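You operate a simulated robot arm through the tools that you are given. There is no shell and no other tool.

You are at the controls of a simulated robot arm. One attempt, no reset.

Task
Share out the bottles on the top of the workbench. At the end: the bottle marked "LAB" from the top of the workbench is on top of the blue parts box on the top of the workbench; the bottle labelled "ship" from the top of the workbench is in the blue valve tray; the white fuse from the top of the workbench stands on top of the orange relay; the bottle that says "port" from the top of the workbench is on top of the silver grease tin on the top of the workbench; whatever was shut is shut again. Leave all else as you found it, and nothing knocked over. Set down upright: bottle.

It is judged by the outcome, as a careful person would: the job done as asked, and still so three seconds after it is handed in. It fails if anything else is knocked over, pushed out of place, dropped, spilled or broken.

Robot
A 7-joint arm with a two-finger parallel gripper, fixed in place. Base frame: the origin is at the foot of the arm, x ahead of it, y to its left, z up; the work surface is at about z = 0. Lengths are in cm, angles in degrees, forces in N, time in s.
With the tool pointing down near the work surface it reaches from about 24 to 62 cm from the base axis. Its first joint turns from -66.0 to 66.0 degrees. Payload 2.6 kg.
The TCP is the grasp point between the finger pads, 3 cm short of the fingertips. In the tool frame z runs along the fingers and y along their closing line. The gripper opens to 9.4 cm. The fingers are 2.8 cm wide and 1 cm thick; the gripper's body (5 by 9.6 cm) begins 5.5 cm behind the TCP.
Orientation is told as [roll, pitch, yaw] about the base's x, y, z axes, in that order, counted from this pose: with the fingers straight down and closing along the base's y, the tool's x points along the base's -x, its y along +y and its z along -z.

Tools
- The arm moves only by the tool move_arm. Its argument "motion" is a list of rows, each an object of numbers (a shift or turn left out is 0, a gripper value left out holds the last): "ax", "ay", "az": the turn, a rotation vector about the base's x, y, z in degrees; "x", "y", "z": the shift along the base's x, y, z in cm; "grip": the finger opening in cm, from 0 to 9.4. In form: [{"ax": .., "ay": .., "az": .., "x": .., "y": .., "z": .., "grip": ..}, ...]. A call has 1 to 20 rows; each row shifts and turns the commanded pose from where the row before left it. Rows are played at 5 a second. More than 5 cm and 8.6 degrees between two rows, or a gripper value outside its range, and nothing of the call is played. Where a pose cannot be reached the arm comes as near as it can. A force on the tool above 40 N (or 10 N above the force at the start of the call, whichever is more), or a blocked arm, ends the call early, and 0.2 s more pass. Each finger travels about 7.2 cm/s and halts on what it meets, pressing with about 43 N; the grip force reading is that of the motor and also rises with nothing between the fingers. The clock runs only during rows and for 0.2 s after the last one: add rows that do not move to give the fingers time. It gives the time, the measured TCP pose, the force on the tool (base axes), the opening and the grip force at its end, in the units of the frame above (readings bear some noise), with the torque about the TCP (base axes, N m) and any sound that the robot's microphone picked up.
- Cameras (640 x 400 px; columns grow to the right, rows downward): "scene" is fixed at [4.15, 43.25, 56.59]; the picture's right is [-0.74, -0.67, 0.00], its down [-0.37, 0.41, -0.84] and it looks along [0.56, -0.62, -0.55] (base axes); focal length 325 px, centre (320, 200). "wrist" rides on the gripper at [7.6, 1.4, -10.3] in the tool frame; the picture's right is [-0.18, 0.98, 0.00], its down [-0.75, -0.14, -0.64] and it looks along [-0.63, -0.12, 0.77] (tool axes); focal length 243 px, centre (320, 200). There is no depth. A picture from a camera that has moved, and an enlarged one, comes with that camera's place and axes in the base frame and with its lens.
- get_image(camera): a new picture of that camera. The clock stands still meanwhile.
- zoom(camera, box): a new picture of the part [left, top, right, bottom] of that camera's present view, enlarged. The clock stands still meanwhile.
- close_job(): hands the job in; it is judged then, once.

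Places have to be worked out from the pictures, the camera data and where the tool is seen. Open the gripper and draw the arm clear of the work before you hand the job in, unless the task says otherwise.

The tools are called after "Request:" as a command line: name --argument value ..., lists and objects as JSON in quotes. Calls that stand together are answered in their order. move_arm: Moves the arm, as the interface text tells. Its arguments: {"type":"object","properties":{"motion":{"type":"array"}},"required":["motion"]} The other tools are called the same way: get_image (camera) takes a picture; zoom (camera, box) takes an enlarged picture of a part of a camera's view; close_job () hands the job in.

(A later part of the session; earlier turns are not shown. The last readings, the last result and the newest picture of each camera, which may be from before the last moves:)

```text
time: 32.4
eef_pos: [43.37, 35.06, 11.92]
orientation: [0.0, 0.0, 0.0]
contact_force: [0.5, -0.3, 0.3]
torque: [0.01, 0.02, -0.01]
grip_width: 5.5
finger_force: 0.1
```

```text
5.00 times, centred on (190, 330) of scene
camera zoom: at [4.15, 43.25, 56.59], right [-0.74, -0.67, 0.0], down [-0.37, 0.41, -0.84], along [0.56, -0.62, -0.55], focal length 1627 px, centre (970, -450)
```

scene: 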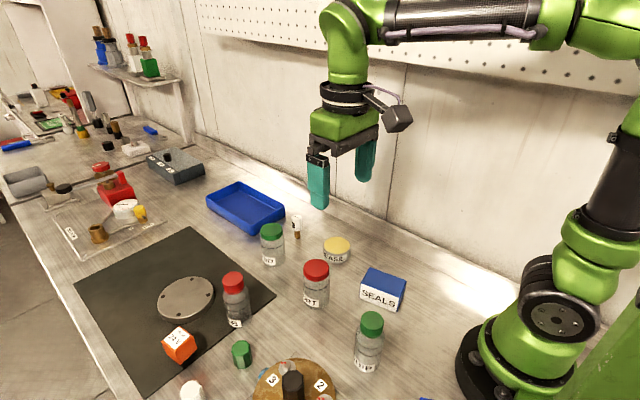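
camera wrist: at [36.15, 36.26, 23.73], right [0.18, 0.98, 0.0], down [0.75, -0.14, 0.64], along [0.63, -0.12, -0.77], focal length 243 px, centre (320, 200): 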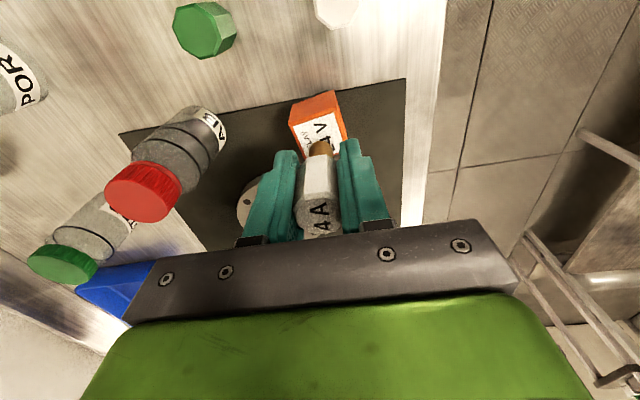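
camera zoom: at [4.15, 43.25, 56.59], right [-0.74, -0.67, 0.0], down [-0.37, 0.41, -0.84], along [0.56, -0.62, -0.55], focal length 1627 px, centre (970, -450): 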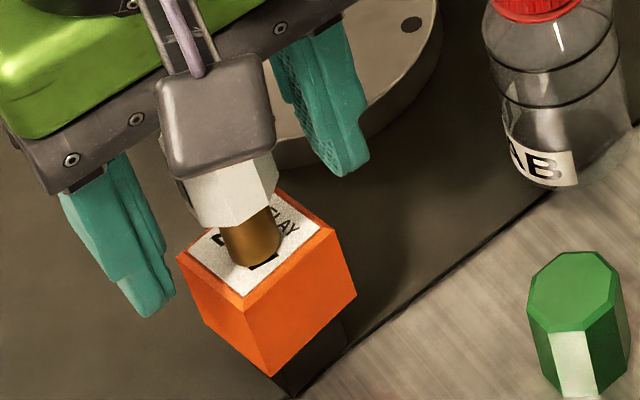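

The fuse stands upright on the relay. I'll retreat straight up and move over the PORT bottle.

Request:
move_arm --motion '[{"z": 1}, {"z": 3}, {"z": 4}, {"z": 4}, {"z": 1.5}, {"x": -1.1, "y": -4.2}, {"x": -1.1, "y": -4.2}, {"x": -1.1, "y": -4.2}, {"x": -1.1, "y": -4.2}, {"x": -1.1, "y": -4.2}, {"x": -1.1, "y": -4.2, "grip": 9.4}, {}]'

Request:
get_image --camera "wrist"

Request:
get_image --camera "scene"

```text
time: 35.0
eef_pos: [36.75, 9.75, 25.46]
orientation: [0.1, 0.0, 0.1]
contact_force: [0.2, 0.1, -0.6]
torque: [-0.01, -0.02, 0.02]
grip_width: 9.41
finger_force: 0.1
```

```text
taken
camera wrist: at [29.1, 10.98, 35.76], right [0.18, 0.98, 0.0], down [0.75, -0.14, 0.64], along [0.63, -0.12, -0.77], focal length 243 px, centre (320, 200)
```

wrist: 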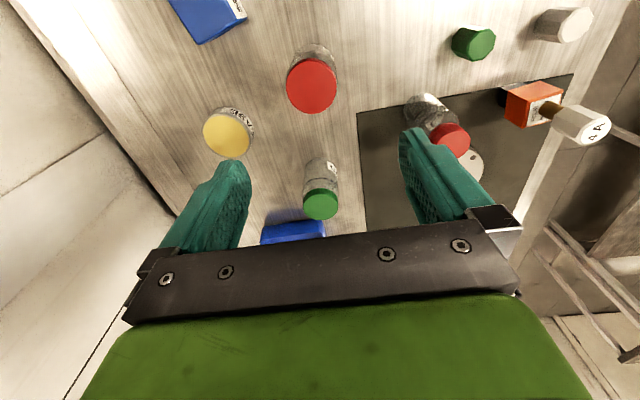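

```text
taken
```

scene: 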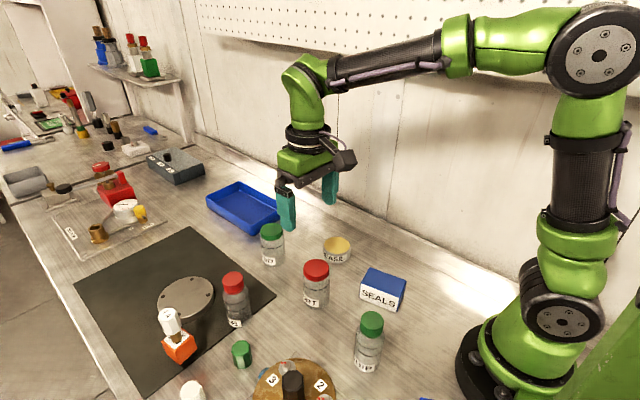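

PORT is at about (35.8, 9.0). I'll centre over it and go down to just above the cap to check alignment.

Request:
move_arm --motion '[{"x": -0.9, "y": -0.7, "z": -3}, {"z": -4}, {"z": -3.4}, {}]'

Request:
get_image --camera "wrist"

Request:
zoom --camera "scene" --box '[240, 180, 400, 320]'

```text
time: 36.0
eef_pos: [35.79, 9.28, 15.24]
orientation: [0.0, 0.0, 0.1]
contact_force: [-0.7, -0.6, 0.0]
torque: [-0.02, 0.02, -0.01]
grip_width: 9.38
finger_force: 0.1
```

```text
taken
camera wrist: at [28.2, 10.52, 25.42], right [0.18, 0.98, 0.0], down [0.75, -0.14, 0.64], along [0.63, -0.12, -0.77], focal length 243 px, centre (320, 200)
```

wrist: 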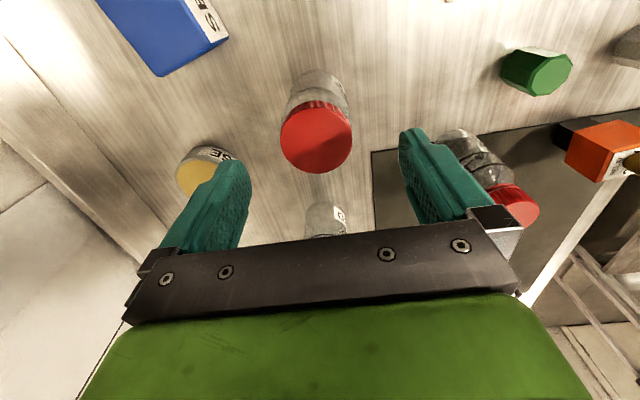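

```text
2.86 times, centred on (320, 250) of scene
camera zoom: at [4.15, 43.25, 56.59], right [-0.74, -0.67, 0.0], down [-0.37, 0.41, -0.84], along [0.56, -0.62, -0.55], focal length 930 px, centre (320, 57)
```

zoom: 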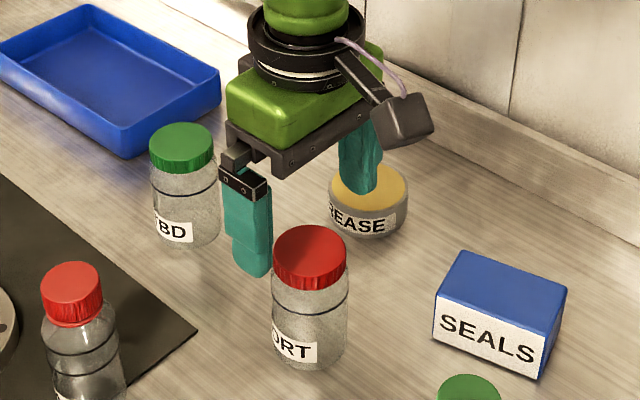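

The bottle is at about (35.6, 8.95), so I'll make a small correction, then lower to TCP z≈5 around the body and close.

Request:
move_arm --motion '[{"x": -0.1, "y": -0.25}, {"z": -3}, {"z": -3}, {"z": -2.5}, {"z": -1.7}, {}, {"grip": 7.5}, {"grip": 6}, {"grip": 5}, {"grip": 4.5}, {"grip": 4.5}, {}]'

Request:
get_image --camera "wrist"

Request:
zoom --camera "scene" --box '[240, 180, 400, 320]'

```text
time: 38.6
eef_pos: [35.63, 8.96, 4.73]
orientation: [0.0, 0.0, 0.0]
contact_force: [0.7, 0.0, -1.1]
torque: [-0.03, -0.07, -0.01]
grip_width: 5.48
finger_force: 43.0
```

```text
taken
camera wrist: at [27.98, 10.25, 15.05], right [0.18, 0.98, 0.0], down [0.75, -0.14, 0.64], along [0.63, -0.12, -0.77], focal length 243 px, centre (320, 200)
```

wrist: 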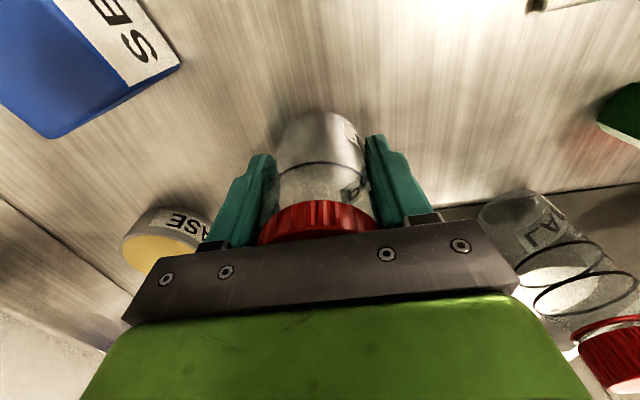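

```text
2.86 times, centred on (320, 250) of scene
camera zoom: at [4.15, 43.25, 56.59], right [-0.74, -0.67, 0.0], down [-0.37, 0.41, -0.84], along [0.56, -0.62, -0.55], focal length 930 px, centre (320, 57)
```

zoom: 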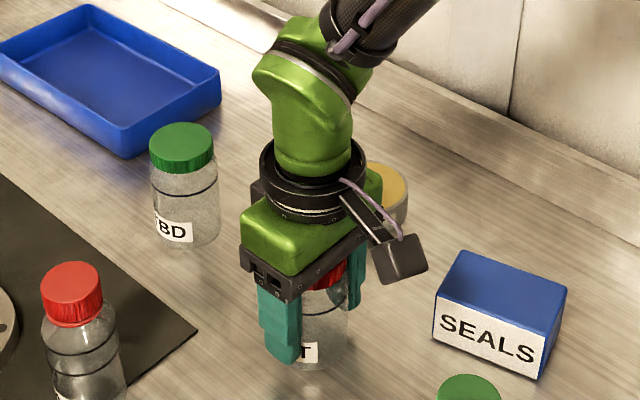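

The bottle is gripped at 5.48 cm with TCP z≈4.75. I'll lift it 8 cm and carry it over the tin at about (41.5, -4.6).

Request:
move_arm --motion '[{"z": 1.5}, {"z": 3}, {"z": 3.5}, {"x": 1.2, "y": -2.7}, {"x": 1.2, "y": -2.7}, {"x": 1.2, "y": -2.7}, {"x": 1.2, "y": -2.7}, {"x": 1.1, "y": -2.7}, {}, {}]'

Request:
get_image --camera "wrist"

Request:
zoom --camera "scene" --box '[260, 170, 420, 280]'

Request:
zoom --camera "wrist" --box '[240, 60, 400, 230]'

```text
time: 40.8
eef_pos: [41.63, -4.37, 12.91]
orientation: [-0.1, -0.1, 0.0]
contact_force: [-0.2, -0.3, -0.5]
torque: [-0.02, 0.0, -0.03]
grip_width: 5.46
finger_force: 42.8
```

```text
taken
camera wrist: at [34.04, -3.2, 23.19], right [0.18, 0.98, 0.0], down [0.75, -0.14, 0.64], along [0.63, -0.12, -0.77], focal length 243 px, centre (320, 200)
```

wrist: 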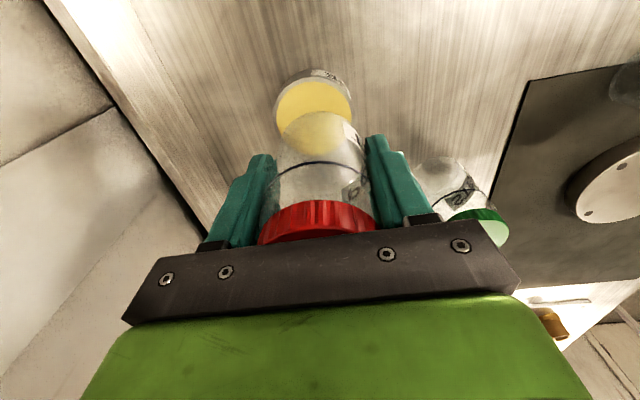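

```text
3.64 times, centred on (340, 225) of scene
camera zoom: at [4.15, 43.25, 56.59], right [-0.74, -0.67, 0.0], down [-0.37, 0.41, -0.84], along [0.56, -0.62, -0.55], focal length 1183 px, centre (247, 109)
```

zoom: 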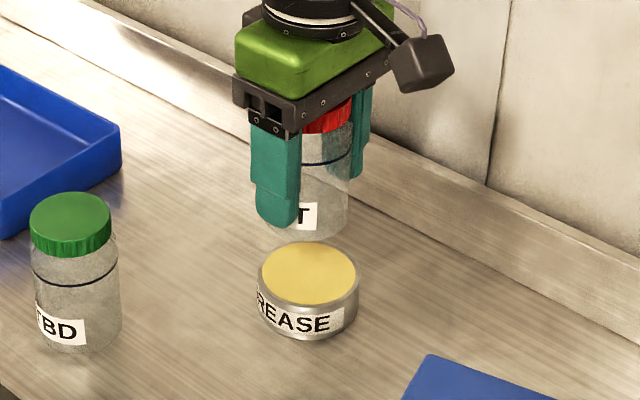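

```text
2.35 times, centred on (320, 145) of wrist
camera zoom: at [34.04, -3.2, 23.19], right [0.18, 0.98, 0.0], down [0.75, -0.14, 0.64], along [0.63, -0.12, -0.77], focal length 571 px, centre (320, 329)
```

zoom: 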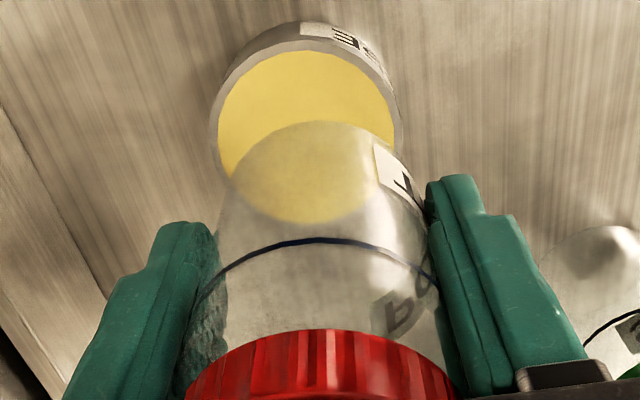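

The estimates disagree slightly on the bottle's position relative to the tin. I'll lower to about 1 cm above the lid and compare outlines directly.

Request:
move_arm --motion '[{"z": -1.5, "y": -0.2}, {"z": -1.5}, {"z": -0.4}, {}, {}]'

Request:
zoom --camera "scene" --box '[290, 190, 390, 275]'

Request:
zoom --camera "wrist" --box '[240, 60, 400, 230]'

```text
time: 42.0
eef_pos: [41.55, -4.7, 9.46]
orientation: [0.0, 0.0, 0.1]
contact_force: [0.1, 0.2, 0.2]
torque: [-0.01, 0.02, -0.02]
grip_width: 5.43
finger_force: 42.5
```

```text
4.71 times, centred on (340, 232) of scene
camera zoom: at [4.15, 43.25, 56.59], right [-0.74, -0.67, 0.0], down [-0.37, 0.41, -0.84], along [0.56, -0.62, -0.55], focal length 1531 px, centre (226, 47)
```

zoom: 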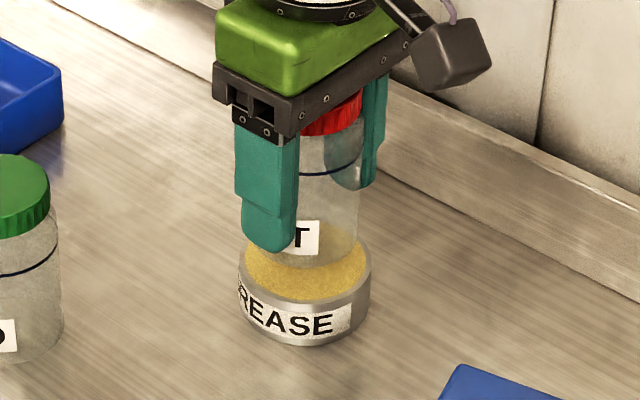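

```text
2.35 times, centred on (320, 145) of wrist
camera zoom: at [33.98, -3.47, 19.8], right [0.18, 0.98, 0.0], down [0.75, -0.14, 0.64], along [0.63, -0.12, -0.77], focal length 571 px, centre (320, 329)
```

zoom: 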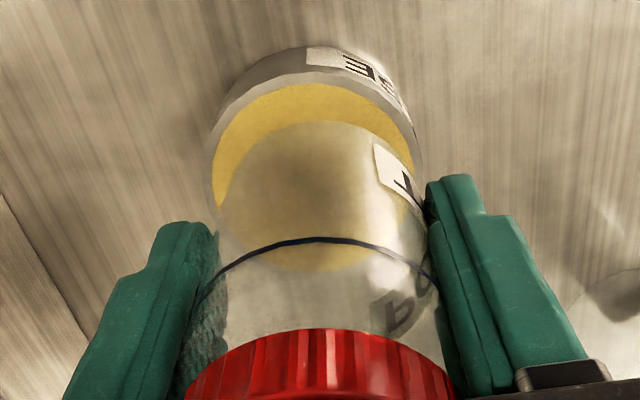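

Both views agree the bottle should shift about 0.35 cm in -x, and y is within a couple of millimetres. I'll correct that and lower to the lid in small steps.

Request:
move_arm --motion '[{"x": -0.35, "y": 0.1}, {"z": -0.4}, {"z": -0.3}, {"z": -0.2}, {}]'

Request:
zoom --camera "scene" --box '[290, 190, 390, 275]'

Request:
zoom --camera "wrist" --box '[240, 60, 400, 230]'

```text
time: 43.2
eef_pos: [41.32, -4.51, 8.54]
orientation: [-0.1, 0.0, 0.0]
contact_force: [0.5, 0.0, -1.1]
torque: [0.0, -0.01, -0.03]
grip_width: 5.43
finger_force: 42.6
```

```text
4.71 times, centred on (340, 232) of scene
camera zoom: at [4.15, 43.25, 56.59], right [-0.74, -0.67, 0.0], down [-0.37, 0.41, -0.84], along [0.56, -0.62, -0.55], focal length 1531 px, centre (226, 47)
```

zoom: 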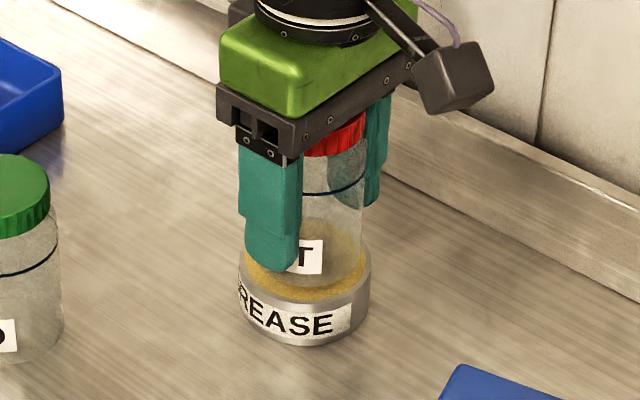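

```text
2.35 times, centred on (320, 145) of wrist
camera zoom: at [33.66, -3.39, 18.78], right [0.18, 0.98, 0.0], down [0.75, -0.14, 0.64], along [0.63, -0.12, -0.77], focal length 571 px, centre (320, 329)
```

zoom: 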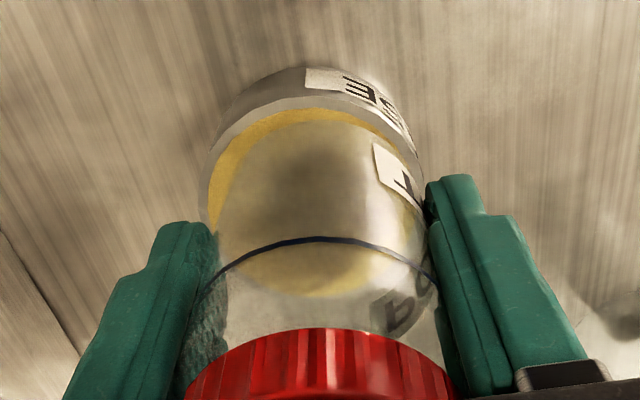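

The bottle is now within about 2 mm of centre on the lid. I'll lower in 1 mm steps, reading the force each time.

Request:
move_arm --motion '[{"x": 0.1, "z": -0.1}, {"z": -0.1}, {"z": -0.1}, {}]'

```text
time: 44.2
eef_pos: [41.37, -4.56, 8.16]
orientation: [0.0, 0.1, 0.0]
contact_force: [0.0, 0.0, -0.4]
torque: [0.0, -0.02, 0.0]
grip_width: 5.43
finger_force: 42.8
```

Request:
move_arm --motion '[{"z": -0.1}, {}]'

```text
time: 44.8
eef_pos: [41.42, -4.56, 8.17]
orientation: [0.0, 0.0, 0.1]
contact_force: [-0.3, -0.4, -0.7]
torque: [0.01, -0.03, 0.0]
grip_width: 5.44
finger_force: 42.8
```

Still no contact, so I'll lower another millimetre at a time.

Request:
move_arm --motion '[{"z": -0.1}, {}]'

```text
time: 45.4
eef_pos: [41.39, -4.71, 8.03]
orientation: [0.0, 0.0, 0.0]
contact_force: [0.5, -0.6, -0.3]
torque: [-0.04, -0.04, -0.01]
grip_width: 5.44
finger_force: 42.5
```

Request:
move_arm --motion '[{"z": -0.1}, {}]'

Request:
zoom --camera "scene" --box '[290, 190, 390, 275]'

```text
time: 46.0
eef_pos: [41.29, -4.6, 8.04]
orientation: [-0.1, -0.1, 0.0]
contact_force: [-0.3, -0.6, -1.4]
torque: [0.01, 0.02, 0.0]
grip_width: 5.43
finger_force: 43.3
```

```text
4.71 times, centred on (340, 232) of scene
camera zoom: at [4.15, 43.25, 56.59], right [-0.74, -0.67, 0.0], down [-0.37, 0.41, -0.84], along [0.56, -0.62, -0.55], focal length 1531 px, centre (226, 47)
```

zoom: 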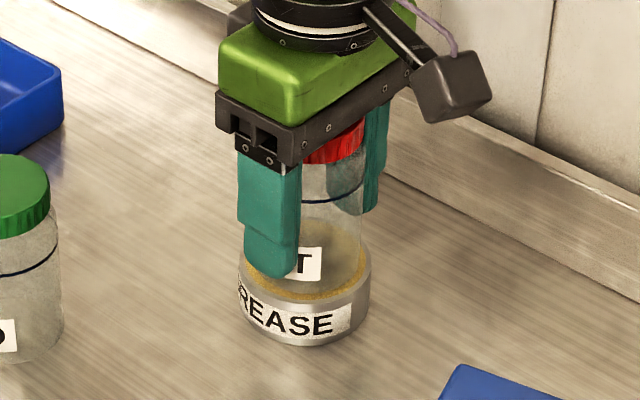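

Request:
move_arm --motion '[{"z": -0.1}, {}]'

```text
time: 46.6
eef_pos: [41.36, -4.62, 7.79]
orientation: [0.0, 0.0, -0.1]
contact_force: [-0.5, 0.1, -0.6]
torque: [0.0, 0.02, 0.01]
grip_width: 5.48
finger_force: 42.9
```

Request:
move_arm --motion '[{"z": -0.1}, {}]'

```text
time: 47.2
eef_pos: [41.3, -4.64, 7.84]
orientation: [-0.1, 0.0, -0.1]
contact_force: [-0.2, -0.5, 0.4]
torque: [0.01, 0.05, 0.0]
grip_width: 5.43
finger_force: 43.1
```

Request:
move_arm --motion '[{"z": -0.1}, {}]'

Request:
zoom --camera "scene" --box '[290, 190, 390, 275]'

Request:
zoom --camera "wrist" --box '[240, 60, 400, 230]'

```text
time: 47.8
eef_pos: [41.36, -4.69, 7.82]
orientation: [0.0, -0.1, 0.0]
contact_force: [-3.5, 0.2, 16.2]
torque: [-0.02, 0.23, 0.07]
grip_width: 5.45
finger_force: 43.2
```

```text
4.71 times, centred on (340, 232) of scene
camera zoom: at [4.14, 43.25, 56.59], right [-0.74, -0.67, 0.0], down [-0.37, 0.41, -0.84], along [0.56, -0.62, -0.55], focal length 1531 px, centre (226, 47)
```

zoom: 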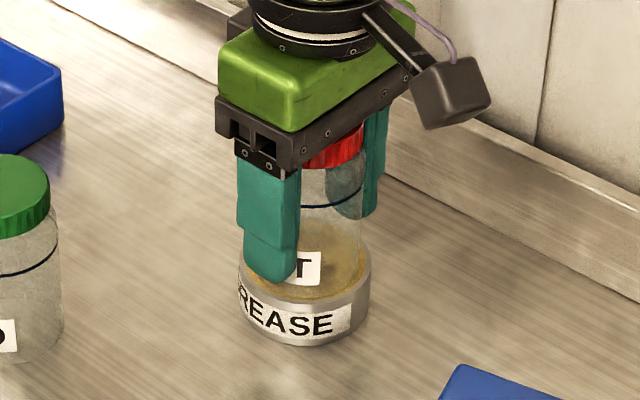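

```text
2.35 times, centred on (320, 145) of wrist
camera zoom: at [33.72, -3.37, 17.99], right [0.18, 0.98, 0.0], down [0.75, -0.14, 0.64], along [0.63, -0.12, -0.77], focal length 571 px, centre (320, 329)
```

zoom: 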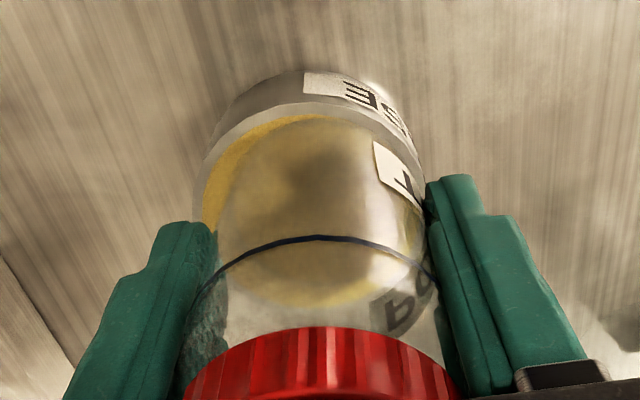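

Contact came at TCP z≈7.85 with the bottle sitting on the lid. I'll relieve the push a little, then open slowly.

Request:
move_arm --motion '[{"z": 0.08}, {}, {}]'

```text
time: 48.6
eef_pos: [41.46, -4.62, 7.72]
orientation: [0.0, -0.1, 0.0]
contact_force: [0.8, -1.4, 3.7]
torque: [-0.04, -0.04, 0.0]
grip_width: 5.41
finger_force: 42.3
```

The contact force is light at 3.7 N. I'll open the fingers gradually.

Request:
move_arm --motion '[{"grip": 5.6}, {"grip": 5.9}, {"grip": 6.4}, {"grip": 7.2}, {"grip": 8.2}, {"grip": 9.2}, {}]'

Request:
zoom --camera "scene" --box '[290, 190, 390, 275]'

Request:
zoom --camera "wrist" --box '[240, 60, 400, 230]'

```text
time: 50.2
eef_pos: [41.39, -4.55, 7.82]
orientation: [0.0, 0.1, 0.0]
contact_force: [0.3, 0.3, -0.3]
torque: [-0.05, 0.03, -0.01]
grip_width: 9.22
finger_force: 0.2
```

```text
4.71 times, centred on (340, 232) of scene
camera zoom: at [4.15, 43.25, 56.59], right [-0.74, -0.67, 0.0], down [-0.37, 0.41, -0.84], along [0.56, -0.62, -0.55], focal length 1531 px, centre (226, 47)
```

zoom: 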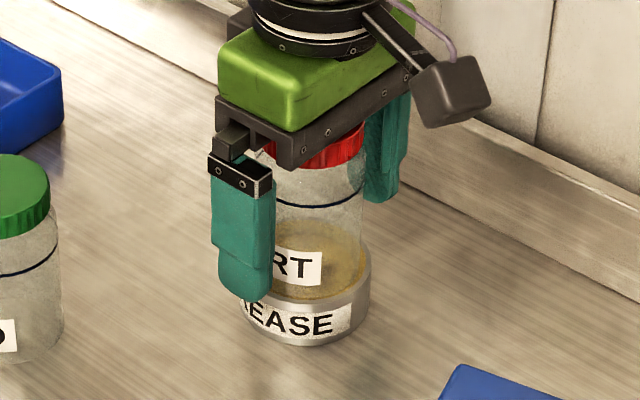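

```text
2.35 times, centred on (320, 145) of wrist
camera zoom: at [33.72, -3.37, 18.03], right [0.18, 0.98, 0.0], down [0.75, -0.14, 0.64], along [0.63, -0.12, -0.77], focal length 571 px, centre (320, 329)
```

zoom: 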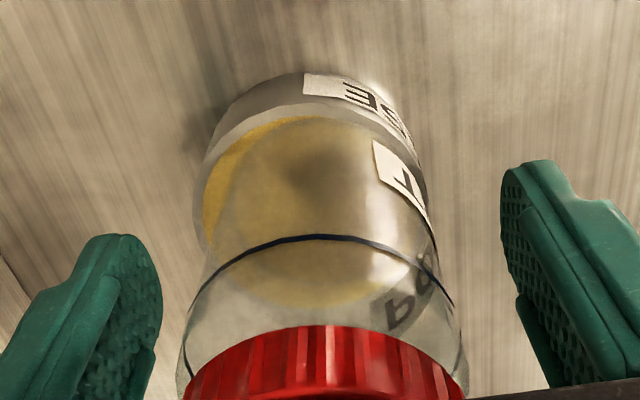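

PORT stands upright on the tin. I'll retreat straight up, then move above the SHIP bottle near the base at about (20, 12.8).

Request:
move_arm --motion '[{"z": 2}, {"z": 4}, {"z": 4}, {"z": 4}, {"x": -3.5, "y": 3}, {"x": -3.5, "y": 3}, {"x": -3.5, "y": 3}, {"x": -3.5, "y": 3}, {"x": -3, "y": 3, "grip": 9.4}, {"x": -2, "y": 2}, {}]'

Request:
get_image --camera "wrist"

Request:
get_image --camera "scene"

```text
time: 52.6
eef_pos: [22.32, 12.33, 21.62]
orientation: [0.0, 0.0, 0.0]
contact_force: [0.3, 0.5, -0.6]
torque: [-0.01, -0.04, 0.0]
grip_width: 9.4
finger_force: 0.0
```

```text
taken
camera wrist: at [14.64, 13.54, 32.01], right [0.18, 0.98, 0.0], down [0.75, -0.14, 0.64], along [0.63, -0.12, -0.77], focal length 243 px, centre (320, 200)
```

wrist: 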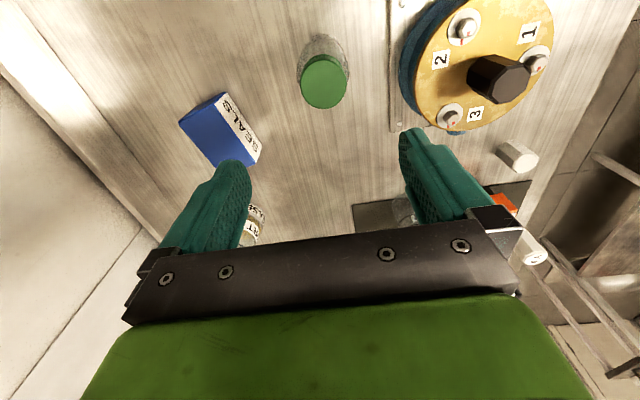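

```text
taken
```

scene: 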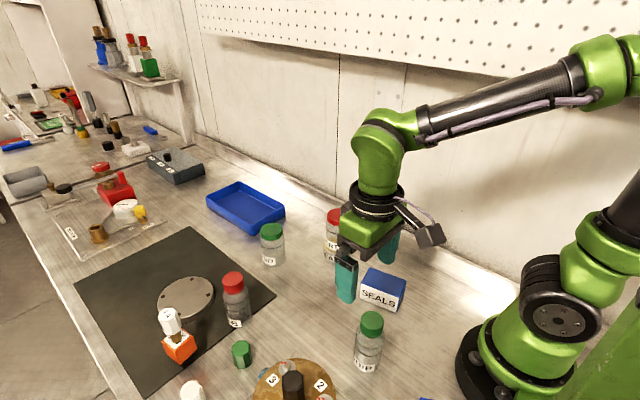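

SHIP is at about (19.95, 12.8) and is around 11 tall, with the carousel rim at y≈19.6 beside it. I'll narrow the opening to 7.6, align above, and check that the arm reaches this near-limit spot.

Request:
move_arm --motion '[{"x": -1.2, "y": 0.25, "grip": 7.6}, {"x": -1.2, "y": 0.25}, {"z": -2.5}, {"z": -2.5}, {}]'

Request:
get_image --camera "wrist"

Request:
zoom --camera "scene" --box '[300, 250, 460, 390]'

```text
time: 53.8
eef_pos: [20.1, 12.82, 16.89]
orientation: [0.0, 0.0, 0.0]
contact_force: [0.2, -0.3, -0.4]
torque: [0.0, -0.02, 0.0]
grip_width: 7.61
finger_force: 0.0
```

```text
taken
camera wrist: at [12.36, 14.07, 27.1], right [0.18, 0.98, 0.0], down [0.75, -0.14, 0.64], along [0.63, -0.12, -0.77], focal length 243 px, centre (320, 200)
```

wrist: 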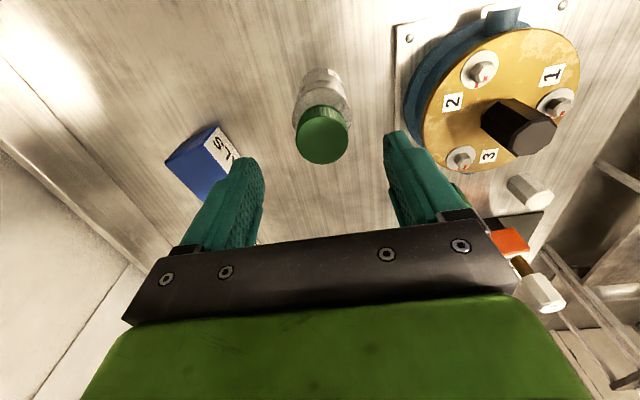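

```text
2.86 times, centred on (380, 320) of scene
camera zoom: at [4.15, 43.25, 56.59], right [-0.74, -0.67, 0.0], down [-0.37, 0.41, -0.84], along [0.56, -0.62, -0.55], focal length 930 px, centre (149, -143)
```

zoom: 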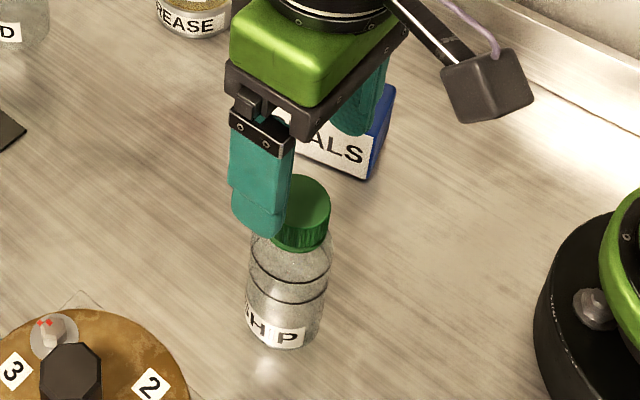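

The cap sits at about (19.65, 12.84). I'll shift -0.35 in x, descend in stages to TCP z≈6.3, and see whether the pose is reached.

Request:
move_arm --motion '[{"x": -0.35}, {"z": -2.5}, {"z": -2.5}, {"z": -2.5}, {"z": -1.5}, {"z": -1.5}, {}]'

Request:
get_image --camera "wrist"

Request:
zoom --camera "scene" --box '[300, 250, 460, 390]'

```text
time: 55.4
eef_pos: [19.52, 12.83, 6.33]
orientation: [0.1, 0.0, 0.1]
contact_force: [-0.8, -0.8, 0.3]
torque: [0.0, -0.01, -0.04]
grip_width: 7.58
finger_force: 0.0
```

```text
taken
camera wrist: at [11.92, 14.03, 16.59], right [0.18, 0.98, 0.0], down [0.75, -0.14, 0.64], along [0.63, -0.12, -0.77], focal length 243 px, centre (320, 200)
```

wrist: 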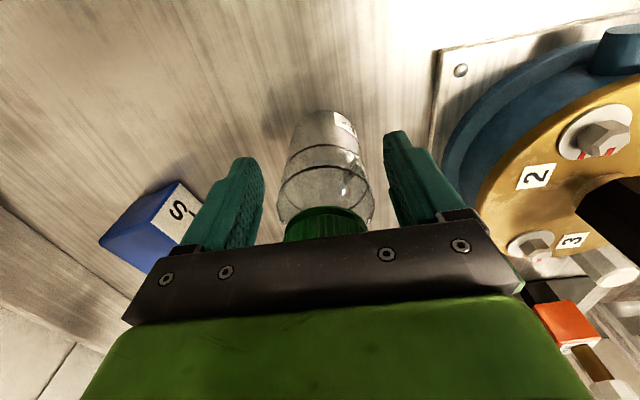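

```text
2.86 times, centred on (380, 320) of scene
camera zoom: at [4.15, 43.25, 56.59], right [-0.74, -0.67, 0.0], down [-0.37, 0.41, -0.84], along [0.56, -0.62, -0.55], focal length 930 px, centre (149, -143)
```

zoom: 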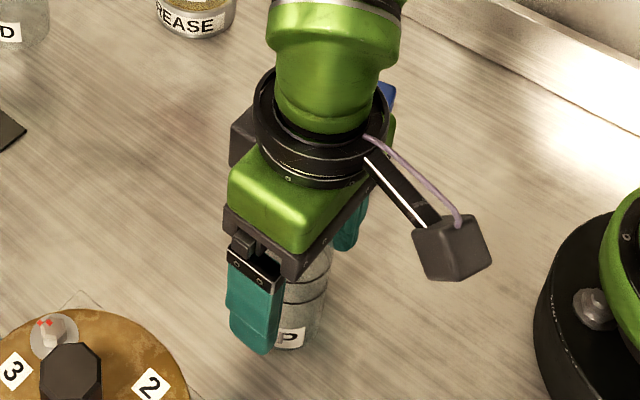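

The pose is reached, and the bottle axis looks about 0.4 cm ahead of the TCP. I'll shift +0.35 in x and close on the body.

Request:
move_arm --motion '[{"x": 0.35}, {}, {"grip": 6.5}, {"grip": 5.5}, {"grip": 4.5}, {"grip": 4.2}, {"grip": 4.2}, {}]'

Request:
get_image --camera "wrist"

```text
time: 57.2
eef_pos: [20.0, 12.89, 6.35]
orientation: [0.0, 0.0, 0.0]
contact_force: [0.2, 0.1, 0.1]
torque: [0.0, -0.02, 0.01]
grip_width: 4.69
finger_force: 42.6
```

```text
taken
camera wrist: at [12.34, 14.06, 16.62], right [0.18, 0.98, 0.0], down [0.75, -0.14, 0.64], along [0.63, -0.12, -0.77], focal length 243 px, centre (320, 200)
```

wrist: 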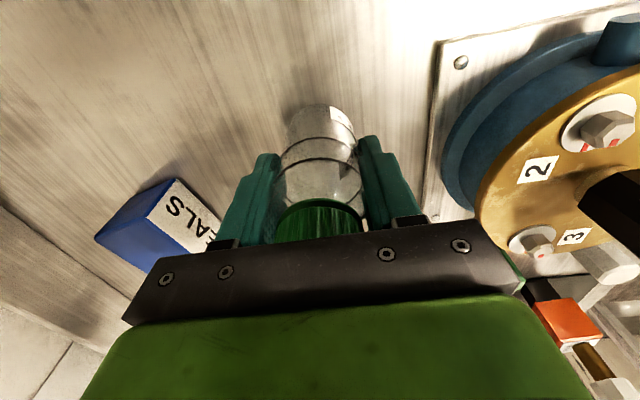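

SHIP is gripped at 4.69 cm with TCP z=6.35. I'll lift it and carry it to a free spot near (40, 8), where I'll set it down and regrasp with a tilted tool to reach the far tray.

Request:
move_arm --motion '[{"z": 1.5}, {"z": 3}, {"z": 4}, {"z": 3}, {"x": 2, "y": -0.5}, {"x": 4, "y": -0.98}, {"x": 4, "y": -0.98}, {"x": 4, "y": -0.98}, {"x": 4, "y": -0.98}, {"x": 2, "y": -0.5}, {}, {}]'

Request:
get_image --camera "wrist"

Request:
get_image --camera "scene"

```text
time: 59.8
eef_pos: [40.17, 8.04, 17.64]
orientation: [0.0, 0.0, -0.1]
contact_force: [0.7, -0.1, 0.0]
torque: [-0.01, -0.01, 0.03]
grip_width: 4.69
finger_force: 42.9
```

```text
taken
camera wrist: at [32.51, 9.2, 27.88], right [0.18, 0.98, 0.0], down [0.75, -0.14, 0.64], along [0.63, -0.12, -0.77], focal length 243 px, centre (320, 200)
```

wrist: 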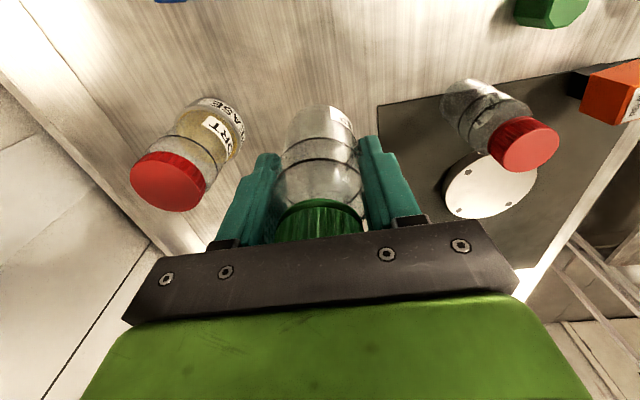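

```text
taken
```

scene: 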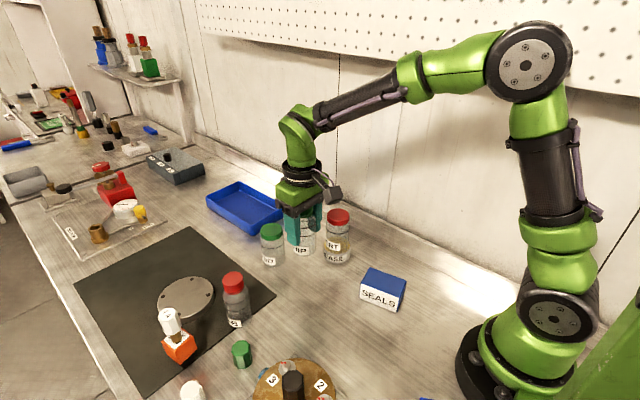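

The spot at (40, 8) is clear. I'll lower the bottle to just above the bench.

Request:
move_arm --motion '[{"z": -3}, {"z": -3}, {"z": -3}, {"z": -1.5}, {"z": -0.4}, {}]'

Request:
move_arm --motion '[{"z": -0.1}, {"z": -0.1}, {}]'

```text
time: 61.2
eef_pos: [39.89, 8.13, 6.96]
orientation: [0.0, 0.0, 0.1]
contact_force: [0.3, -0.2, -0.8]
torque: [-0.02, 0.0, 0.02]
grip_width: 4.68
finger_force: 42.5
```

```text
time: 62.0
eef_pos: [40.03, 7.94, 6.82]
orientation: [0.0, 0.0, 0.1]
contact_force: [-0.1, 0.5, 0.0]
torque: [0.03, -0.02, -0.02]
grip_width: 4.67
finger_force: 42.7
```

Request:
move_arm --motion '[{"z": -0.15}, {"z": -0.1}, {}]'

```text
time: 62.8
eef_pos: [39.88, 7.96, 6.47]
orientation: [0.0, 0.0, 0.0]
contact_force: [-0.7, -0.5, 0.0]
torque: [-0.01, -0.03, 0.01]
grip_width: 4.66
finger_force: 42.6
```

Near the expected height of 6.35 and still no contact, so I'll step down by a millimetre.

Request:
move_arm --motion '[{"z": -0.1}, {}]'

```text
time: 63.4
eef_pos: [39.93, 7.89, 6.21]
orientation: [0.0, -0.1, 0.0]
contact_force: [-0.8, -0.7, 1.8]
torque: [-0.02, 0.04, -0.02]
grip_width: 4.69
finger_force: 42.8
```

Request:
move_arm --motion '[{"z": -0.06}, {}]'

```text
time: 64.0
eef_pos: [40.07, 7.83, 6.35]
orientation: [-0.1, 0.0, 0.1]
contact_force: [-2.8, -1.5, 7.6]
torque: [-0.03, 0.18, 0.0]
grip_width: 4.67
finger_force: 42.8
```

Contact is confirmed. I'll release slowly and rise straight up.

Request:
move_arm --motion '[{"z": 0.04}, {"grip": 4.8}, {"grip": 5.2}, {"grip": 6}, {"grip": 7.5}, {"grip": 9.2}, {}, {"z": 2}, {"z": 4}, {"z": 4}, {"z": 4}, {}]'

Request:
get_image --camera "wrist"

Request:
get_image --camera "scene"

```text
time: 66.6
eef_pos: [39.74, 7.78, 20.55]
orientation: [0.1, 0.0, 0.0]
contact_force: [0.2, 0.6, -0.6]
torque: [-0.05, 0.02, 0.03]
grip_width: 9.18
finger_force: 0.1
```

```text
taken
camera wrist: at [32.08, 9.08, 30.74], right [0.18, 0.98, 0.0], down [0.75, -0.14, 0.64], along [0.63, -0.12, -0.77], focal length 243 px, centre (320, 200)
```

wrist: 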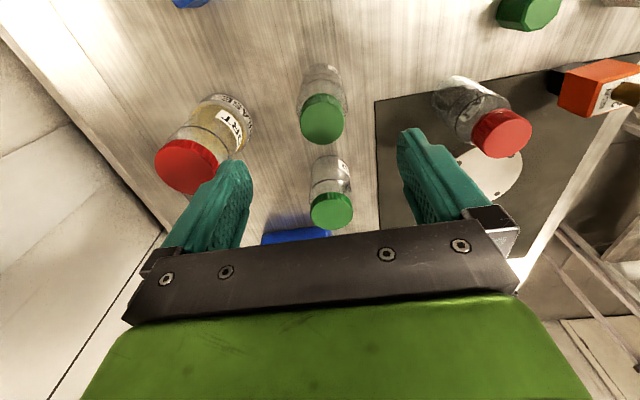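

```text
taken
```

scene: 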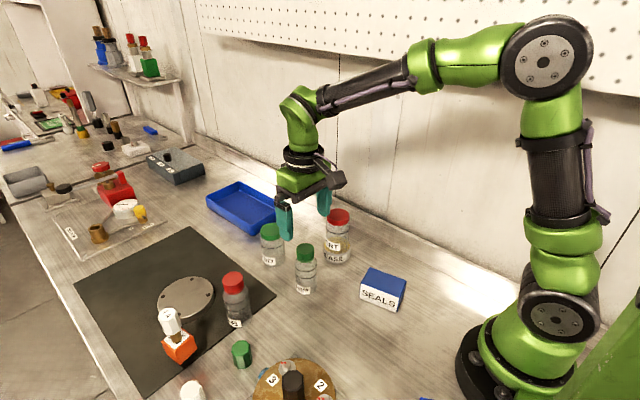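

SHIP stands safely at about (40, 7.9). Before regrasping it, I'll test empty-handed whether the arm reaches over the tray at x≈69 with the tool tilted 35° forward.

Request:
move_arm --motion '[{"z": 4}, {"z": 4}, {"x": 3.6, "y": -1.14, "ay": -4.4}, {"x": 3.6, "y": -1.14, "ay": -4.4}, {"x": 3.6, "y": -1.14, "ay": -4.4}, {"x": 3.6, "y": -1.14, "ay": -4.4}, {"x": 3.6, "y": -1.14, "ay": -4.4}, {"x": 3.6, "y": -1.14, "ay": -4.4}, {"x": 3.6, "y": -1.14, "ay": -4.4}, {"x": 3.9, "y": -1.14, "ay": -4.2}, {}]'

Request:
get_image --camera "scene"

Request:
get_image --camera "wrist"

```text
time: 69.0
eef_pos: [69.14, -1.34, 28.2]
orientation: [0.0, -35.0, 0.2]
contact_force: [0.9, 0.7, -0.8]
torque: [-0.02, 0.0, 0.01]
grip_width: 9.22
finger_force: 0.1
```

```text
taken
```

scene: 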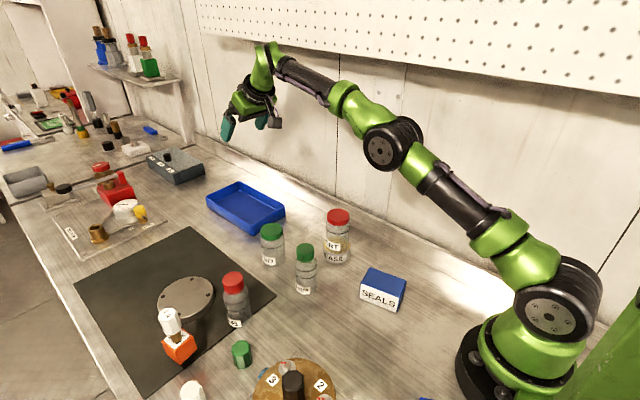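

```text
taken
camera wrist: at [56.95, 0.0, 32.18], right [0.15, 0.98, 0.11], down [0.25, -0.14, 0.96], along [0.96, -0.12, -0.27], focal length 243 px, centre (320, 200)
```

wrist: 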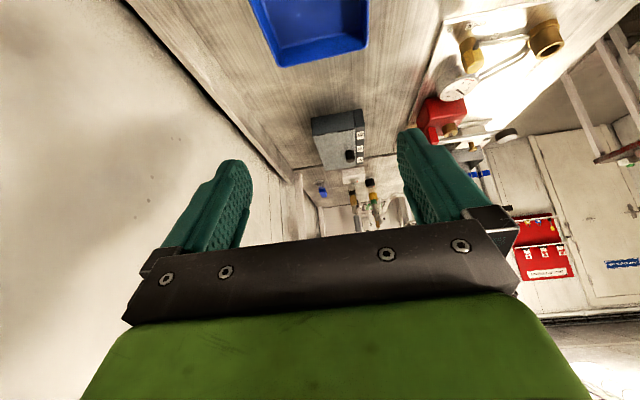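

The tilted pose is reached at z=28. I'll lower empty-handed over the tray to z≈9 and check the pose and the arm's clearance over the bottles.

Request:
move_arm --motion '[{"z": -4}, {"z": -4}, {"z": -4}, {"z": -4}, {"z": -3}, {}]'

Request:
get_image --camera "scene"

Request:
get_image --camera "wrist"

```text
time: 70.4
eef_pos: [69.05, -1.13, 9.11]
orientation: [0.0, -35.0, -0.1]
contact_force: [-0.4, 0.0, 0.6]
torque: [0.02, 0.01, -0.02]
grip_width: 9.18
finger_force: 0.1
```

```text
taken
```

scene: 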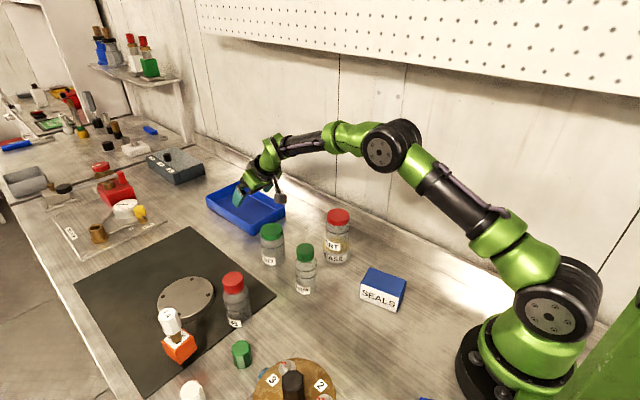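

```text
taken
camera wrist: at [56.91, 0.07, 13.15], right [0.15, 0.98, 0.11], down [0.25, -0.14, 0.96], along [0.96, -0.12, -0.27], focal length 243 px, centre (320, 200)
```

wrist: 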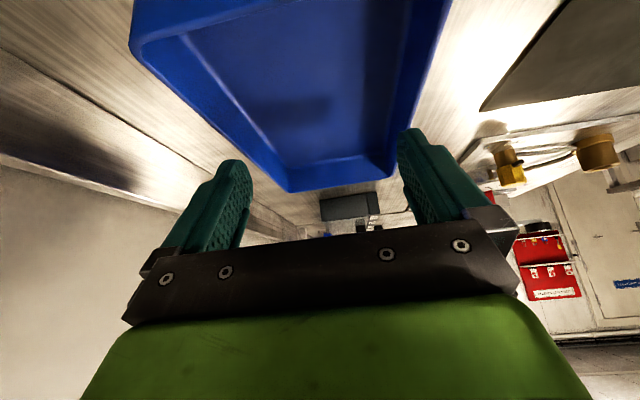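

Reach over the tray is fine at 35° tilt with clearance to the bottles. I'll rise and return over SHIP with the tilt kept, to regrasp it.

Request:
move_arm --motion '[{"z": 4}, {"z": 4}, {"z": 4}, {"z": 3}, {"x": -3.7, "y": 1.15}, {"x": -3.7, "y": 1.15}, {"x": -3.7, "y": 1.15}, {"x": -3.7, "y": 1.15}, {"x": -3.7, "y": 1.15}, {"x": -3.7, "y": 1.15}, {"x": -3.7, "y": 1.15}, {"x": -3.1, "y": 1.0}, {}]'

Request:
get_image --camera "wrist"

Request:
get_image --camera "scene"

```text
time: 73.2
eef_pos: [40.19, 7.7, 24.26]
orientation: [0.0, -35.0, 0.0]
contact_force: [0.1, 0.7, -0.1]
torque: [0.04, 0.01, 0.03]
grip_width: 9.2
finger_force: 0.0
```

```text
taken
camera wrist: at [27.97, 9.0, 28.23], right [0.15, 0.98, 0.11], down [0.25, -0.14, 0.96], along [0.96, -0.12, -0.27], focal length 243 px, centre (320, 200)
```

wrist: 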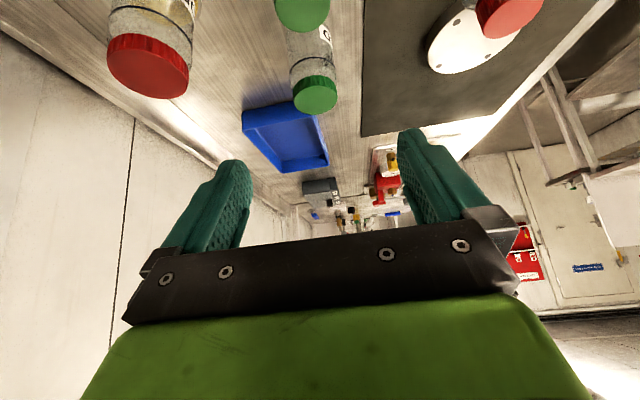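

```text
taken
```

scene: 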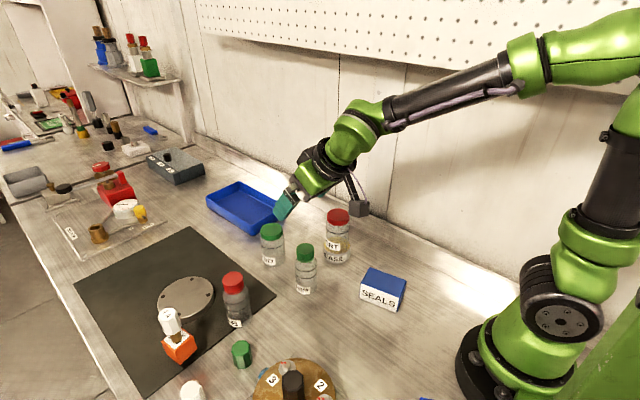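

The tool sits above SHIP with the 35° tilt. I'll align y and descend to z≈13 first, with the fingers straddling the cap.

Request:
move_arm --motion '[{"y": 0.15, "z": -3}, {"z": -4}, {"z": -3.3}, {}]'

Request:
get_image --camera "wrist"

Request:
zoom --camera "scene" --box '[230, 170, 390, 300]'

```text
time: 74.2
eef_pos: [40.19, 7.93, 13.76]
orientation: [-0.1, -35.1, 0.2]
contact_force: [-0.1, 0.5, -0.7]
torque: [-0.04, 0.0, -0.01]
grip_width: 9.21
finger_force: 0.1
```

```text
taken
camera wrist: at [28.04, 9.16, 17.78], right [0.15, 0.98, 0.11], down [0.25, -0.14, 0.96], along [0.96, -0.12, -0.27], focal length 243 px, centre (320, 200)
```

wrist: 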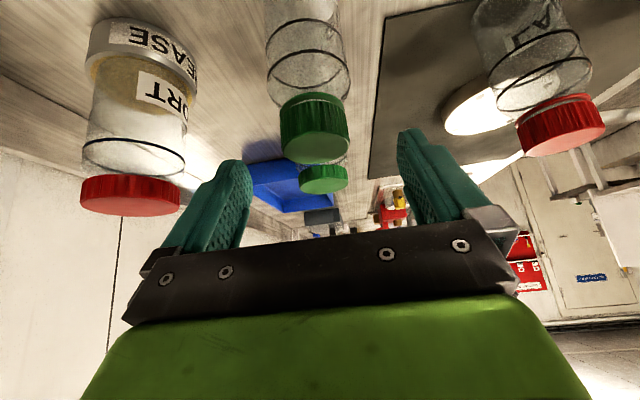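

```text
3.08 times, centred on (310, 235) of scene
camera zoom: at [4.15, 43.25, 56.59], right [-0.74, -0.67, 0.0], down [-0.37, 0.41, -0.84], along [0.56, -0.62, -0.55], focal length 1001 px, centre (351, 92)
```

zoom: 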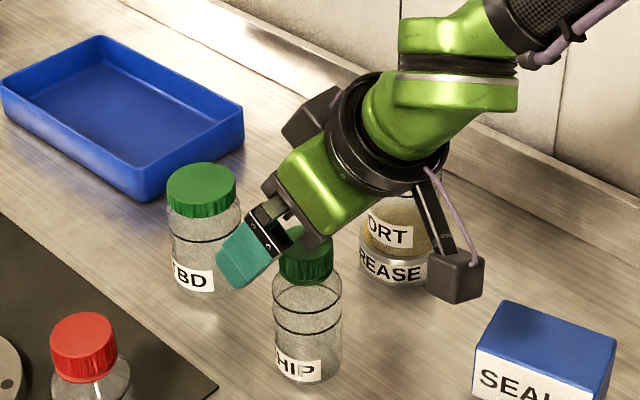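

The fingers straddle the cap correctly. I'll lower to TCP z≈6.6, keeping the palm clear of the cap, then close.

Request:
move_arm --motion '[{"z": -2.5}, {"z": -2.5}, {"z": -1.4}, {"z": -0.7}, {}]'

Request:
get_image --camera "wrist"

Request:
zoom --camera "scene" --box '[230, 170, 390, 300]'

```text
time: 75.4
eef_pos: [40.09, 7.9, 6.88]
orientation: [0.0, -35.0, 0.1]
contact_force: [-0.7, 0.5, 0.7]
torque: [-0.03, -0.01, 0.04]
grip_width: 9.22
finger_force: 0.0
```

```text
taken
camera wrist: at [27.94, 9.08, 10.89], right [0.15, 0.98, 0.11], down [0.25, -0.14, 0.96], along [0.96, -0.12, -0.27], focal length 243 px, centre (320, 200)
```

wrist: 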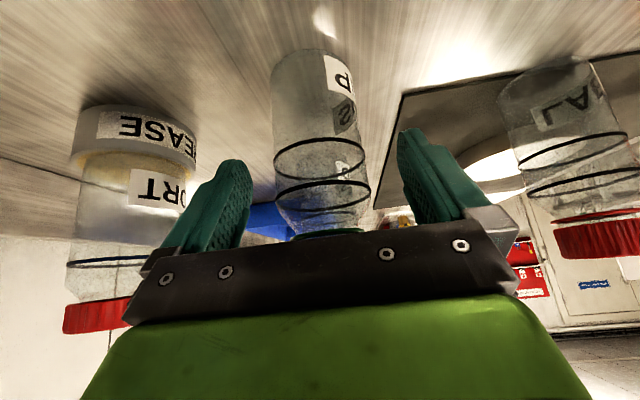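

```text
3.08 times, centred on (310, 235) of scene
camera zoom: at [4.15, 43.25, 56.59], right [-0.74, -0.67, 0.0], down [-0.37, 0.41, -0.84], along [0.56, -0.62, -0.55], focal length 1001 px, centre (351, 92)
```

zoom: 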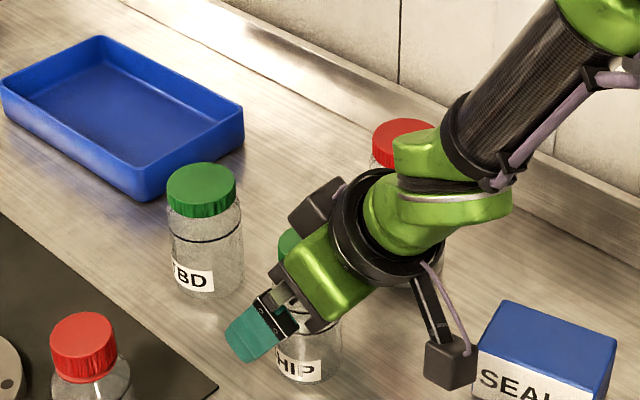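

The bottle is centred between the pads with no contact. I'll lower slightly more and close.

Request:
move_arm --motion '[{"z": -0.25}, {}, {"grip": 7.5}, {"grip": 6}, {"grip": 5}, {"grip": 4.2}, {"grip": 4.2}, {}]'

Request:
get_image --camera "wrist"

```text
time: 77.2
eef_pos: [40.02, 7.86, 6.58]
orientation: [0.0, -35.0, 0.0]
contact_force: [0.2, -0.2, 0.0]
torque: [0.02, -0.02, -0.01]
grip_width: 4.76
finger_force: 43.0
```

```text
taken
camera wrist: at [27.92, 9.13, 10.67], right [0.15, 0.98, 0.11], down [0.25, -0.14, 0.96], along [0.96, -0.12, -0.27], focal length 243 px, centre (320, 200)
```

wrist: 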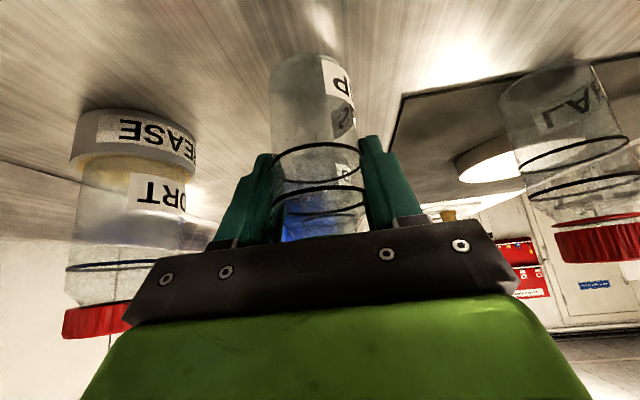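

SHIP is gripped at 4.76 cm with TCP z≈6.6. I'll lift to z≈23 and carry it over the tray at (69, -1.3).

Request:
move_arm --motion '[{"z": 1.5}, {"z": 3}, {"z": 4}, {"z": 4}, {"z": 4}, {"x": 2, "y": -0.6}, {"x": 3.6, "y": -1.14}, {"x": 3.6, "y": -1.14}, {"x": 3.6, "y": -1.14}, {"x": 3.6, "y": -1.14}, {"x": 3.6, "y": -1.14}, {"x": 3.6, "y": -1.14}, {"x": 3.4, "y": -1.14}, {"x": 2, "y": -0.6}, {}, {}]'

Request:
get_image --camera "wrist"

Request:
get_image --camera "scene"

```text
time: 80.6
eef_pos: [69.14, -1.45, 23.17]
orientation: [0.0, -35.0, 0.0]
contact_force: [0.3, -0.1, -0.4]
torque: [0.0, -0.04, -0.02]
grip_width: 4.75
finger_force: 43.5
```

```text
taken
camera wrist: at [56.85, -0.24, 27.14], right [0.15, 0.98, 0.11], down [0.25, -0.14, 0.96], along [0.96, -0.12, -0.27], focal length 243 px, centre (320, 200)
```

wrist: 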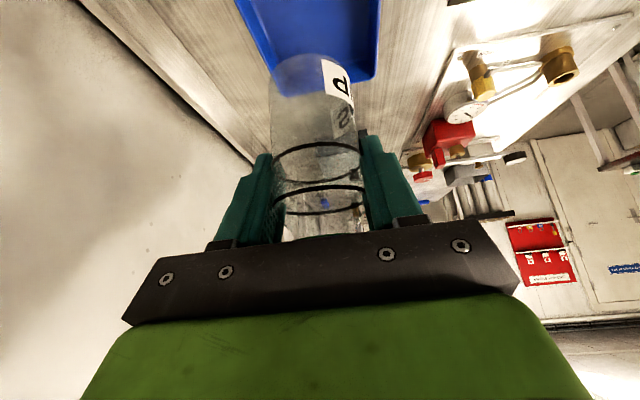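

```text
taken
```

scene: 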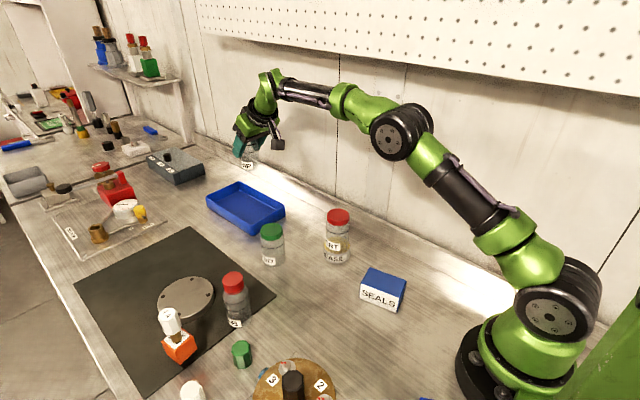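

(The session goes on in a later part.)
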